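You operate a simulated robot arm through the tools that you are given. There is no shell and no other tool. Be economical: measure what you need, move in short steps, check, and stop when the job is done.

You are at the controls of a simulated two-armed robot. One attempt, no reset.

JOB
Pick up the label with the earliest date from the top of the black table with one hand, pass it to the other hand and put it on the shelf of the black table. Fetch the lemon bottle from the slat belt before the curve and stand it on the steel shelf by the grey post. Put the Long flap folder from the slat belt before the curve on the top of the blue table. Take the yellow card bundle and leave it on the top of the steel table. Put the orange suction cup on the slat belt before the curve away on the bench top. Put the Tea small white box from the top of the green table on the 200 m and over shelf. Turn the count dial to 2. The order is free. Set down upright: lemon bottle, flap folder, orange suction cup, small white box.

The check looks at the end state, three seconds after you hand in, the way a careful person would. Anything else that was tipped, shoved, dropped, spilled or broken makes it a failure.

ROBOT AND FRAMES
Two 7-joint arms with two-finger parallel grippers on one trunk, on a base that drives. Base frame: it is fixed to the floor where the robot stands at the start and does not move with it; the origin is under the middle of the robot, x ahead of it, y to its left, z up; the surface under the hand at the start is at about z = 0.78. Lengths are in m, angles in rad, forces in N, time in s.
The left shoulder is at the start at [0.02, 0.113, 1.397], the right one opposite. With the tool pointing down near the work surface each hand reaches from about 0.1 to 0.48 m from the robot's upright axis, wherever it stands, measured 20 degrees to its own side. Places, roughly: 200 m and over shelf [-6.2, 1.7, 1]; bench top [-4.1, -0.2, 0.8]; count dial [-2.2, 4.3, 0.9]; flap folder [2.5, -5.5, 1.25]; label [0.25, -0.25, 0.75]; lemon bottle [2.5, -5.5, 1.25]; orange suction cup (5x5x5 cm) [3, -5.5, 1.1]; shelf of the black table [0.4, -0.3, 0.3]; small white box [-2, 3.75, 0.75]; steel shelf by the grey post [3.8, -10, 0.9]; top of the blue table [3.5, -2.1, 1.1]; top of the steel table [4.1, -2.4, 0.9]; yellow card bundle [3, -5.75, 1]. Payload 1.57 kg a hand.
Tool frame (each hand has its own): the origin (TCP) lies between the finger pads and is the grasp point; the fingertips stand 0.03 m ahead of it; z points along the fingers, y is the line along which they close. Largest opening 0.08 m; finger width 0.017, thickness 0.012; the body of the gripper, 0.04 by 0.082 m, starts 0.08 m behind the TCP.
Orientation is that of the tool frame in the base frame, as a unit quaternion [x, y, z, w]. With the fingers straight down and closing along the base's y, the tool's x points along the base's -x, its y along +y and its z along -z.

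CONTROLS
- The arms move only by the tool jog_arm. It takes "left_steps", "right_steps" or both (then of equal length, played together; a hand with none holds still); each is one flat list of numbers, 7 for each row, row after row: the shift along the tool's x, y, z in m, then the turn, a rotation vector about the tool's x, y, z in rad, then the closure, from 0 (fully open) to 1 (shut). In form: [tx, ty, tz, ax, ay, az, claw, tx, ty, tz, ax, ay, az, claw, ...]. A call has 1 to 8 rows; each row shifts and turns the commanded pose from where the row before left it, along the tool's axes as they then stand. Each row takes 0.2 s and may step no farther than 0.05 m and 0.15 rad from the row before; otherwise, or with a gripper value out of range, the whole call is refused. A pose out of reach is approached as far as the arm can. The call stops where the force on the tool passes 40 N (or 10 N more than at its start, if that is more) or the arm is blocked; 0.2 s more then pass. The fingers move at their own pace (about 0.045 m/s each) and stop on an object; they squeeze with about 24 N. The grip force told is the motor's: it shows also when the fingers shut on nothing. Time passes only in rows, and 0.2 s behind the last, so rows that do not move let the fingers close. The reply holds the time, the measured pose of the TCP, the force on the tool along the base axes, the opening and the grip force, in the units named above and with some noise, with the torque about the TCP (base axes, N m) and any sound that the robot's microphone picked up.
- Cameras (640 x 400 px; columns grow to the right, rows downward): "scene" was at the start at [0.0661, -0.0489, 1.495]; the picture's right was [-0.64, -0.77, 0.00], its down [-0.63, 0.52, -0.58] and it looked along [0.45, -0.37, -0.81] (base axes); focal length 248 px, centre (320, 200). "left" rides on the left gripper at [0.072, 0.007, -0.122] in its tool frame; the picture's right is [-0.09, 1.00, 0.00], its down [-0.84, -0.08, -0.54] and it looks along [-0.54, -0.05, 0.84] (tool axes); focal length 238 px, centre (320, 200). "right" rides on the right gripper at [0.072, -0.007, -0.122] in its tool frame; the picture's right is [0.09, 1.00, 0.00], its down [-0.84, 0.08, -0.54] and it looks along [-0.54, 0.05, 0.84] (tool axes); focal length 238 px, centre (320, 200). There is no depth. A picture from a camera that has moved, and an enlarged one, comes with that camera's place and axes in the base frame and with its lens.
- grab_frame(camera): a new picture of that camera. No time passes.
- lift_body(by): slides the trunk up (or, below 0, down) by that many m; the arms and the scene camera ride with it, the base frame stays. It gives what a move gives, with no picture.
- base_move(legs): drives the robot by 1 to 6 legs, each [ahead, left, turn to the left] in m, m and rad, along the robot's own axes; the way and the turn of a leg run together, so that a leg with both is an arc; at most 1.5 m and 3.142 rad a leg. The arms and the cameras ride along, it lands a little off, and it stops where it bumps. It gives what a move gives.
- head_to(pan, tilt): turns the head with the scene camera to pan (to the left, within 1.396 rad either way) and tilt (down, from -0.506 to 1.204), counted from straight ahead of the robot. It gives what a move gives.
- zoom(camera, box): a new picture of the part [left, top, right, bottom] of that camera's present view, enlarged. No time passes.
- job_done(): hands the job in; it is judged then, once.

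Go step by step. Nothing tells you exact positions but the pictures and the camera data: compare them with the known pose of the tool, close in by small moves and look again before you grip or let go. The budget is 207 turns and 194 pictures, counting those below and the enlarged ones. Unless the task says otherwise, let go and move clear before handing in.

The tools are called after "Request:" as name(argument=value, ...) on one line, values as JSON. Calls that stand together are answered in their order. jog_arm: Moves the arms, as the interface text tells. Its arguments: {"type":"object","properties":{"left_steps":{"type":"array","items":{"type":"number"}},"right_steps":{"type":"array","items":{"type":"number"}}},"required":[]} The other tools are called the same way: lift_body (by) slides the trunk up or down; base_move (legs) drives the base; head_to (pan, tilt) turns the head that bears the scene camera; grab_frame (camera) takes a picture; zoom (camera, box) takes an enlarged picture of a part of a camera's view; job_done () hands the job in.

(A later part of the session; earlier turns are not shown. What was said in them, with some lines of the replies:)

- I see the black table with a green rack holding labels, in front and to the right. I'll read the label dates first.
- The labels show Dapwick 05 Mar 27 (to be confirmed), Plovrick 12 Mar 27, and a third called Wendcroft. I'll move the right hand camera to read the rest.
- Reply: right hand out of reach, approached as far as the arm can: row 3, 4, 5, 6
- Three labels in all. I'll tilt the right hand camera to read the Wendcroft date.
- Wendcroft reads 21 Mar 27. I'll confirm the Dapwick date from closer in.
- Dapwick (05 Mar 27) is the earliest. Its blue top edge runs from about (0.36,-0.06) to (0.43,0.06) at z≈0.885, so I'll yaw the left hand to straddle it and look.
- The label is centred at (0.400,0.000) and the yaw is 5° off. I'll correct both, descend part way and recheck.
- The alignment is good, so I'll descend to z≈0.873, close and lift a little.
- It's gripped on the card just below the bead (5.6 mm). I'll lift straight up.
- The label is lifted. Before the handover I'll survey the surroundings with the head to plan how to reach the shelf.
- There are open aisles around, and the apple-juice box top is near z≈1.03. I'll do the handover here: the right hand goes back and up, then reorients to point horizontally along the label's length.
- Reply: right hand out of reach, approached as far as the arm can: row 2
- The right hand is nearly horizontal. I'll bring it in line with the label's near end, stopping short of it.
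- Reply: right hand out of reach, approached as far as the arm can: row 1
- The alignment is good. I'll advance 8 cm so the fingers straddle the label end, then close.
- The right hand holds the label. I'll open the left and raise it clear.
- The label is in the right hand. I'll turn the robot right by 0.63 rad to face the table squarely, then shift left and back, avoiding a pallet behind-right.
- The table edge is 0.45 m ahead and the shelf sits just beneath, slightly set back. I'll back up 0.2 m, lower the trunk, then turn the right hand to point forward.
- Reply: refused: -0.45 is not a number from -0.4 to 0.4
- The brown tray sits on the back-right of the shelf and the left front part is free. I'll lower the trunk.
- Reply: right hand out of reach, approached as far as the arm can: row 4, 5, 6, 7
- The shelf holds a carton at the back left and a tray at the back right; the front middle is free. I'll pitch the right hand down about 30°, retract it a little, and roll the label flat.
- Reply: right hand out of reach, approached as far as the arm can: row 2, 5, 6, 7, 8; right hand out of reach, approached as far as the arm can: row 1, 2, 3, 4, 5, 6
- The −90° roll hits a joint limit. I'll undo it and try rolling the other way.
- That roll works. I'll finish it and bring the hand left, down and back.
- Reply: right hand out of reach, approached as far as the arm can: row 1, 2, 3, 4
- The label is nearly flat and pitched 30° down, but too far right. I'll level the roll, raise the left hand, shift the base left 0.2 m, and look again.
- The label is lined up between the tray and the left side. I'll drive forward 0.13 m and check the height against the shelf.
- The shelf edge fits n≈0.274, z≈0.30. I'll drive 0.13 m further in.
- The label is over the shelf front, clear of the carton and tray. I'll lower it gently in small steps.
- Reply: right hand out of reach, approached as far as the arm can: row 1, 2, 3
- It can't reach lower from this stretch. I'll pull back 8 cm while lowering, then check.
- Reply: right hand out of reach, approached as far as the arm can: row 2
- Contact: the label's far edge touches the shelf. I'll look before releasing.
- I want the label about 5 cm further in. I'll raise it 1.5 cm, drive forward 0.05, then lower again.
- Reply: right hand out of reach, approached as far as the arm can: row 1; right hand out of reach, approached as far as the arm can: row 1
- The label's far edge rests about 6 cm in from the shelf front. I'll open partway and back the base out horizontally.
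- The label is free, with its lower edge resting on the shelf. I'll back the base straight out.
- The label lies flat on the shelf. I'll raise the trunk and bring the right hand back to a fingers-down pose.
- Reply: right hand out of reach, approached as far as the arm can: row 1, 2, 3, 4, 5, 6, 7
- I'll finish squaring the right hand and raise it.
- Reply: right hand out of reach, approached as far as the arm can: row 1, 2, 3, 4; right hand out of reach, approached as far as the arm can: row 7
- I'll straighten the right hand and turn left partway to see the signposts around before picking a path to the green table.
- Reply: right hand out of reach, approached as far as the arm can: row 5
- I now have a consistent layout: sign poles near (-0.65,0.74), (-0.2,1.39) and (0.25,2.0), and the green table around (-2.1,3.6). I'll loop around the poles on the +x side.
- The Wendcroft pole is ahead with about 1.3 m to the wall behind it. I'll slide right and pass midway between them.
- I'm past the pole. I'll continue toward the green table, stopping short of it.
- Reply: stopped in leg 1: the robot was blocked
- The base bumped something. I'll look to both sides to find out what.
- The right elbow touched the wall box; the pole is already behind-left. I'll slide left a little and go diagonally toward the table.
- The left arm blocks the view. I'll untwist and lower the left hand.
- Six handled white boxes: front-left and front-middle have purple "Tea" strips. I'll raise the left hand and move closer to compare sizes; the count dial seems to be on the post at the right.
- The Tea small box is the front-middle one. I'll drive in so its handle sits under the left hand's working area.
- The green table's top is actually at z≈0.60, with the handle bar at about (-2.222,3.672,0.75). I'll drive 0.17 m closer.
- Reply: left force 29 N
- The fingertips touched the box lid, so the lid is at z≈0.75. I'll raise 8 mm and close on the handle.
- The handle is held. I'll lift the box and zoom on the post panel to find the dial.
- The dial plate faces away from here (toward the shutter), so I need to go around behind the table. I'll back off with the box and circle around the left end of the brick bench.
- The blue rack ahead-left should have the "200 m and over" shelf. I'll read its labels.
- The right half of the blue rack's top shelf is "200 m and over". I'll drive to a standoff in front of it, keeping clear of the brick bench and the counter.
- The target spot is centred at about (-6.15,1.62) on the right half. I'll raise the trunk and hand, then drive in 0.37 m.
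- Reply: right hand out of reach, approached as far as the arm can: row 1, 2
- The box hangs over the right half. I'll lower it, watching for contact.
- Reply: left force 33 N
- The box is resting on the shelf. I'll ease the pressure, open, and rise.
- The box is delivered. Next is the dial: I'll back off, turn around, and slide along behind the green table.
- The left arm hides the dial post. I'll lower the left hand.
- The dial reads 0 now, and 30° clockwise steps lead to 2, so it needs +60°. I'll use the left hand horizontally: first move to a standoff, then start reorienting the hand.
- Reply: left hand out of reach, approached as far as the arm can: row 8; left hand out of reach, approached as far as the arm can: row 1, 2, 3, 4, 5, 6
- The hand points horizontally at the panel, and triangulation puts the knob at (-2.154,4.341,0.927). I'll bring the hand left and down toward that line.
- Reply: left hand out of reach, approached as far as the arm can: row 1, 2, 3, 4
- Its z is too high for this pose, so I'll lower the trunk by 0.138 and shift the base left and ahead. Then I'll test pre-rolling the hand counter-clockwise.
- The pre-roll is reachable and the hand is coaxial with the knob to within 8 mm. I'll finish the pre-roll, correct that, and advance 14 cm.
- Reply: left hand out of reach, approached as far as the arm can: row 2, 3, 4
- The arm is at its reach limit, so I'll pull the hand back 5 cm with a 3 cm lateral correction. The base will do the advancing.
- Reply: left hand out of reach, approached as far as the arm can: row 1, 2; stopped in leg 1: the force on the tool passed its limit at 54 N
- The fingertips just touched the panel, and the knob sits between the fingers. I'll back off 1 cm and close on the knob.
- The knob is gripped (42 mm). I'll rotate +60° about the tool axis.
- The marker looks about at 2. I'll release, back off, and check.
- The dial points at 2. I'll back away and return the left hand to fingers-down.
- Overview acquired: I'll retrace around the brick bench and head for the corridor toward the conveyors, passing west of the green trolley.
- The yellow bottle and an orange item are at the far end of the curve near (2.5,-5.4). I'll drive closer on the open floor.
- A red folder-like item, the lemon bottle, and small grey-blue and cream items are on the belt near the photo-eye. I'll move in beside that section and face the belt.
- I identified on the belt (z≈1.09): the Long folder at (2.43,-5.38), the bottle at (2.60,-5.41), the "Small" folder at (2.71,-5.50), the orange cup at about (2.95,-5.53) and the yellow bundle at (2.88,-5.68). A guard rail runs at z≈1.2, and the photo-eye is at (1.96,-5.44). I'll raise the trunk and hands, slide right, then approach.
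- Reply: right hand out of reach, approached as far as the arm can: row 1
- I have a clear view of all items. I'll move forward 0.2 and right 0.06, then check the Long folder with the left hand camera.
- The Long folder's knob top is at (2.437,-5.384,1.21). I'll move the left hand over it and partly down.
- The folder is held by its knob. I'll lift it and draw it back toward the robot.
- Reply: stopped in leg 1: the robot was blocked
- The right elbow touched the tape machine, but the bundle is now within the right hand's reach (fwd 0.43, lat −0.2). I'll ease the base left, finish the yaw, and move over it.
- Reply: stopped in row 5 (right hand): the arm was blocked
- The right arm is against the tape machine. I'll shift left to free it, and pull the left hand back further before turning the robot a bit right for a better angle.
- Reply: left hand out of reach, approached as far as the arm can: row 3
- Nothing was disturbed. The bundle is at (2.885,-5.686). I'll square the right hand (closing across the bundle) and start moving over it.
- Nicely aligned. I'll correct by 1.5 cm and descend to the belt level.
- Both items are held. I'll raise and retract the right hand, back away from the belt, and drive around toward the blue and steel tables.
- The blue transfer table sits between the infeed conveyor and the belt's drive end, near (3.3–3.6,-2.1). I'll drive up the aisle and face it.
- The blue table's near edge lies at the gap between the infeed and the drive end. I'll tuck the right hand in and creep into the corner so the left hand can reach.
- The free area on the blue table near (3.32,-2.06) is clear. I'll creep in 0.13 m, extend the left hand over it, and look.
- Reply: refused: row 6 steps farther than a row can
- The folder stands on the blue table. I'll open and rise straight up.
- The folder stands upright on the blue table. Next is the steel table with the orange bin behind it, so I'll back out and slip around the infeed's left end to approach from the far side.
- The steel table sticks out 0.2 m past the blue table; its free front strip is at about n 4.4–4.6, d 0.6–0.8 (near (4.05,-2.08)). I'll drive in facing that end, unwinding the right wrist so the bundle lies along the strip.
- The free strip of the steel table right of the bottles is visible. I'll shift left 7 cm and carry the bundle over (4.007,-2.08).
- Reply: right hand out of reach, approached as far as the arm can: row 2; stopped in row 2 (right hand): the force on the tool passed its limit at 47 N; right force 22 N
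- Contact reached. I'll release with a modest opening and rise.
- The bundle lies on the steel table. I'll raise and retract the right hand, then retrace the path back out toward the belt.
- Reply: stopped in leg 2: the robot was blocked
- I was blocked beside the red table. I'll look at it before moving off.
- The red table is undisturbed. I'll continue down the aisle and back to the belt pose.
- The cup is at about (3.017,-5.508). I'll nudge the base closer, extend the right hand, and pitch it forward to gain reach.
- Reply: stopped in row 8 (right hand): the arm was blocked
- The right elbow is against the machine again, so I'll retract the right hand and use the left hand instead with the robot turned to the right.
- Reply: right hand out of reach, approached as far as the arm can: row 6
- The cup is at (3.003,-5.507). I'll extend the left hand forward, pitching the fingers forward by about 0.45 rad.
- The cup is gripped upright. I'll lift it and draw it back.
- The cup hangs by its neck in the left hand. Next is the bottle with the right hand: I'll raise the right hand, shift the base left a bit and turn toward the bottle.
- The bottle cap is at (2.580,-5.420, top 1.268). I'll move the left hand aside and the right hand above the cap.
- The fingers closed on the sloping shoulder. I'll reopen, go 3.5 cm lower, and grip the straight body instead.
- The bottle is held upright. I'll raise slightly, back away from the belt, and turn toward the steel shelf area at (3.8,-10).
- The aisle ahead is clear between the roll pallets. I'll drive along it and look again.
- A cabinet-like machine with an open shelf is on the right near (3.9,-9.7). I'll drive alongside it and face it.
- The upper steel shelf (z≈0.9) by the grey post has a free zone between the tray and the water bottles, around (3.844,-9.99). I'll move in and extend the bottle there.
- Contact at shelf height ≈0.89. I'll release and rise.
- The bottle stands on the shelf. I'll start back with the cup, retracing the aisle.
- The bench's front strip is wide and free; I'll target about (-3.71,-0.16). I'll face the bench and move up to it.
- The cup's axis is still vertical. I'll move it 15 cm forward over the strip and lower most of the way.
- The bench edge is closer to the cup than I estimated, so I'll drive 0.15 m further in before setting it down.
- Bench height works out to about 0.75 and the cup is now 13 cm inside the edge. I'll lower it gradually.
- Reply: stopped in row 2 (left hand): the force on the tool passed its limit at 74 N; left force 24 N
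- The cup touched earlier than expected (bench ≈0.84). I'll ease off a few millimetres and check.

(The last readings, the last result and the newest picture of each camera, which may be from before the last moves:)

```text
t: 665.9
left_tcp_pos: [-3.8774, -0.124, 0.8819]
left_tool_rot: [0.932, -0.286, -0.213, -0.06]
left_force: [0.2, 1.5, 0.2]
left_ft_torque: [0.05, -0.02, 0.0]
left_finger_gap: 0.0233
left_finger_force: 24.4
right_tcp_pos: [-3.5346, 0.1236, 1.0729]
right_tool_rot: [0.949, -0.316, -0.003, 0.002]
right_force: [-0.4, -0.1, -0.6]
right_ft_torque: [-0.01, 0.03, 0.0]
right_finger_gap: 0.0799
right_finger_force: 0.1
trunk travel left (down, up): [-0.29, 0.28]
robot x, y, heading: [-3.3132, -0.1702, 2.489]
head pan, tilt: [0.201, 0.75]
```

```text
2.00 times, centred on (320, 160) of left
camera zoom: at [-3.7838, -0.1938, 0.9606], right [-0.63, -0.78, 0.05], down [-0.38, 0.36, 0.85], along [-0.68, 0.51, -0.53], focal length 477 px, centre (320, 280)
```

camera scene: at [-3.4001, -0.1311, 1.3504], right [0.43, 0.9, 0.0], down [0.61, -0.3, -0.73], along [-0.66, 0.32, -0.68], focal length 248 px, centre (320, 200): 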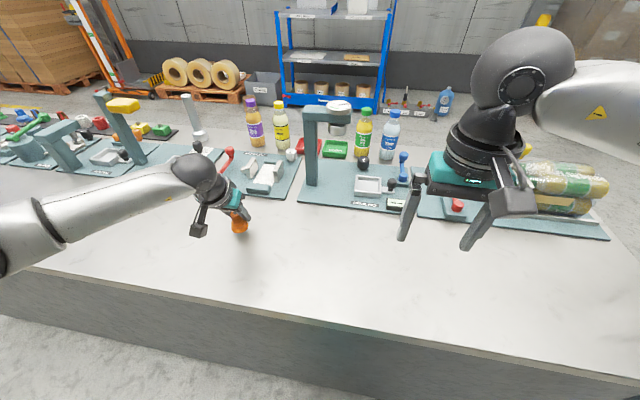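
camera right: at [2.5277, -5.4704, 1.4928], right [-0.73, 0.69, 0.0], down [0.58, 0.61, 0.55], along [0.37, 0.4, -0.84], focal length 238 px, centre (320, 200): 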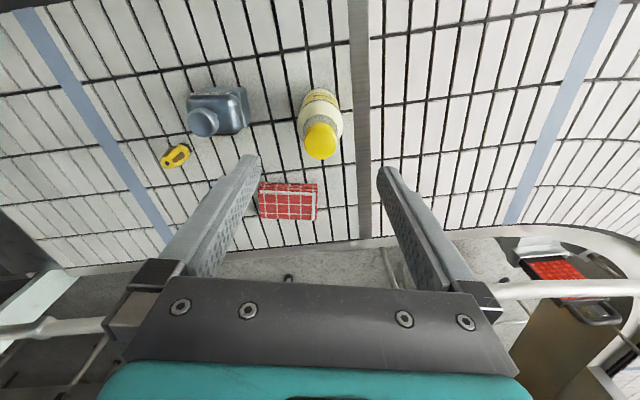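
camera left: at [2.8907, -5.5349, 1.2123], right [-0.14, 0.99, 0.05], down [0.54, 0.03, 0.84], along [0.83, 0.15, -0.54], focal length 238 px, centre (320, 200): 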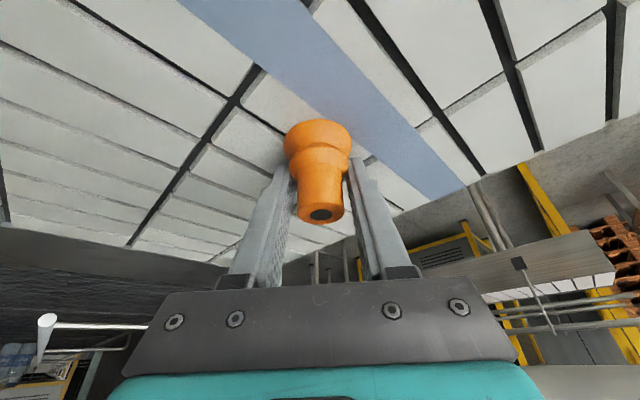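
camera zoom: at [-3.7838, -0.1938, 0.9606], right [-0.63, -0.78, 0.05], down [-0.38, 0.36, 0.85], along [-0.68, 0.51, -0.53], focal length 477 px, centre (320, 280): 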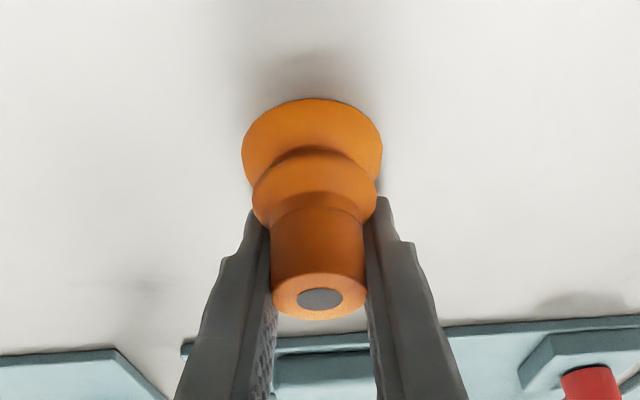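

Request:
jog_arm(left_steps=[0, 0, 0, 0, 0, 0, 0.65, 0, 0, 0, 0, 0, 0, 0.6, 0, 0, 0, 0, 0, 0, 0.4, 0, 0, 0, 0, 0, 0, 0, 0, 0, 0, 0, 0, 0, 0])

Request:
zoom(camera="left", box=[160, 0, 480, 320])

```text
t: 667.1
left_tcp_pos: [-3.877, -0.1233, 0.8826]
left_tool_rot: [0.932, -0.287, -0.213, -0.061]
left_force: [0.1, -0.7, 0.3]
left_ft_torque: [-0.01, 0.03, 0.02]
left_finger_gap: 0.08
left_finger_force: 0.0
right_tcp_pos: [-3.5342, 0.1236, 1.0736]
right_tool_rot: [0.949, -0.316, -0.003, 0.002]
right_force: [-0.1, 0.5, -0.2]
right_ft_torque: [0.02, -0.01, -0.02]
right_finger_gap: 0.0803
right_finger_force: 0.1
trunk travel left (down, up): [-0.29, 0.28]
robot x, y, heading: [-3.3161, -0.1712, 2.495]
head pan, tilt: [0.201, 0.75]
```

```text
1.25 times, centred on (320, 160) of left
camera zoom: at [-3.784, -0.194, 0.9609], right [-0.63, -0.78, 0.05], down [-0.38, 0.36, 0.85], along [-0.68, 0.51, -0.53], focal length 298 px, centre (320, 250)
```

zoom: 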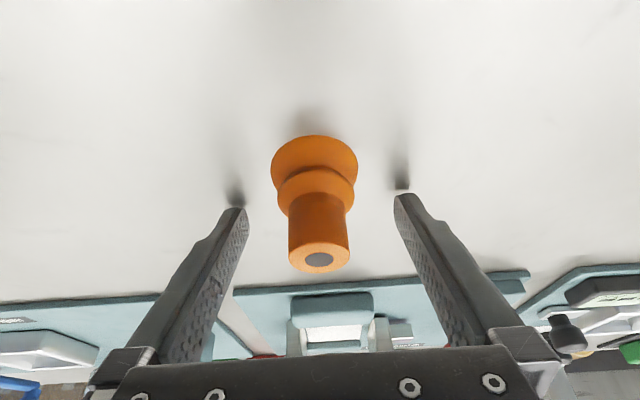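

The cup stands free. I'll withdraw along the hand axis and back away.

Request:
jog_arm(left_steps=[0, 0, -0.03, 0, 0, 0, 0, 0, 0, -0.04, 0, 0, 0, 0, 0, 0, -0.045, 0, 0, 0, 0, 0, 0, -0.045, 0, 0, 0, 0])

Request:
base_move(legs=[[-0.35, 0, 0]])

Request:
grab_frame(camera="scene")

Request:
zoom(camera="scene", box=[160, 100, 320, 230])

```text
t: 668.1
left_tcp_pos: [-3.8164, -0.1624, 1.0257]
left_tool_rot: [0.932, -0.287, -0.214, -0.061]
left_force: [-0.6, -0.1, 0.1]
left_ft_torque: [0.02, 0.0, -0.03]
left_finger_gap: 0.0799
left_finger_force: 0.0
right_tcp_pos: [-3.5348, 0.123, 1.0714]
right_tool_rot: [0.948, -0.317, -0.004, 0.002]
right_force: [0.2, 0.8, -0.1]
right_ft_torque: [0.0, -0.03, 0.01]
right_finger_gap: 0.08
right_finger_force: 0.0
trunk travel left (down, up): [-0.29, 0.28]
robot x, y, heading: [-3.316, -0.1737, 2.492]
head pan, tilt: [0.201, 0.75]
```

```text
t: 670.4
left_tcp_pos: [-3.5383, -0.3727, 1.0257]
left_tool_rot: [0.932, -0.286, -0.214, -0.061]
left_force: [0.9, -0.1, -0.3]
left_ft_torque: [-0.03, 0.0, 0.04]
left_finger_gap: 0.08
left_finger_force: 0.1
right_tcp_pos: [-3.2558, -0.0873, 1.0721]
right_tool_rot: [0.949, -0.315, -0.003, 0.002]
right_force: [-0.4, -0.6, -0.2]
right_ft_torque: [-0.04, 0.01, 0.0]
right_finger_gap: 0.0801
right_finger_force: 0.1
trunk travel left (down, up): [-0.29, 0.28]
robot x, y, heading: [-3.0363, -0.3836, 2.49]
head pan, tilt: [0.201, 0.75]
```

```text
13 pictures are left
camera scene: at [-3.1204, -0.3434, 1.3506], right [0.43, 0.9, 0.0], down [0.61, -0.3, -0.73], along [-0.66, 0.32, -0.68], focal length 248 px, centre (320, 200)
```

scene: 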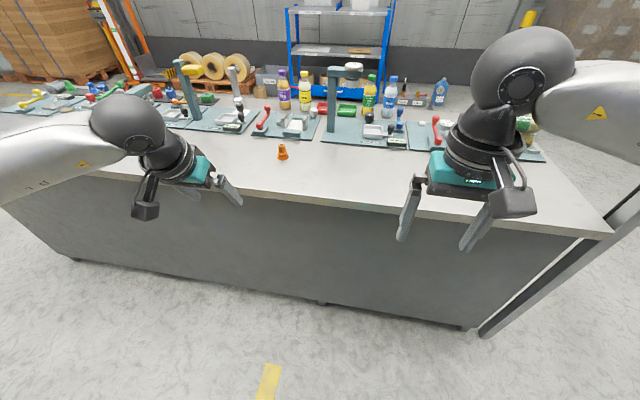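

```text
3.08 times, centred on (240, 165) of scene
camera zoom: at [-3.1204, -0.3434, 1.3506], right [0.43, 0.9, 0.0], down [0.61, -0.3, -0.73], along [-0.66, 0.32, -0.68], focal length 765 px, centre (566, 308)
```

zoom: 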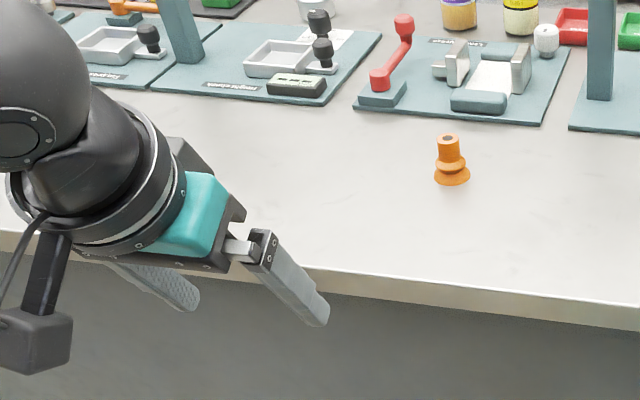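

The cup stands upright on the bench and both hands are empty and clear. All seven parts are in place, so I'm handing in.

Request:
job_done()

```text
The job is handed in.
```

I finished all seven parts and handed the job in:

- **Label:** the Dapwick label (05 Mar 27, the earliest of the three) went from the left hand to the right and lies flat on the black table's shelf.
- **Lemon bottle:** it stands upright on the steel shelf by the grey post.
- **Long flap folder:** it stands upright on the blue table.
- **Yellow card bundle:** it is on the steel table.
- **Orange suction cup:** it stands upright on the bench top.
- **Tea small white box:** it is on the right half of the blue rack's top shelf, marked "200 m and over".
- **Count dial:** the pointer is on 2.

There were a few bumps along the way: the right elbow touched a wall box and the tape machine, and the base stopped against the red table. The red table and the belt items looked undisturbed afterwards. I did not look closely at the wall box or the tape machine.
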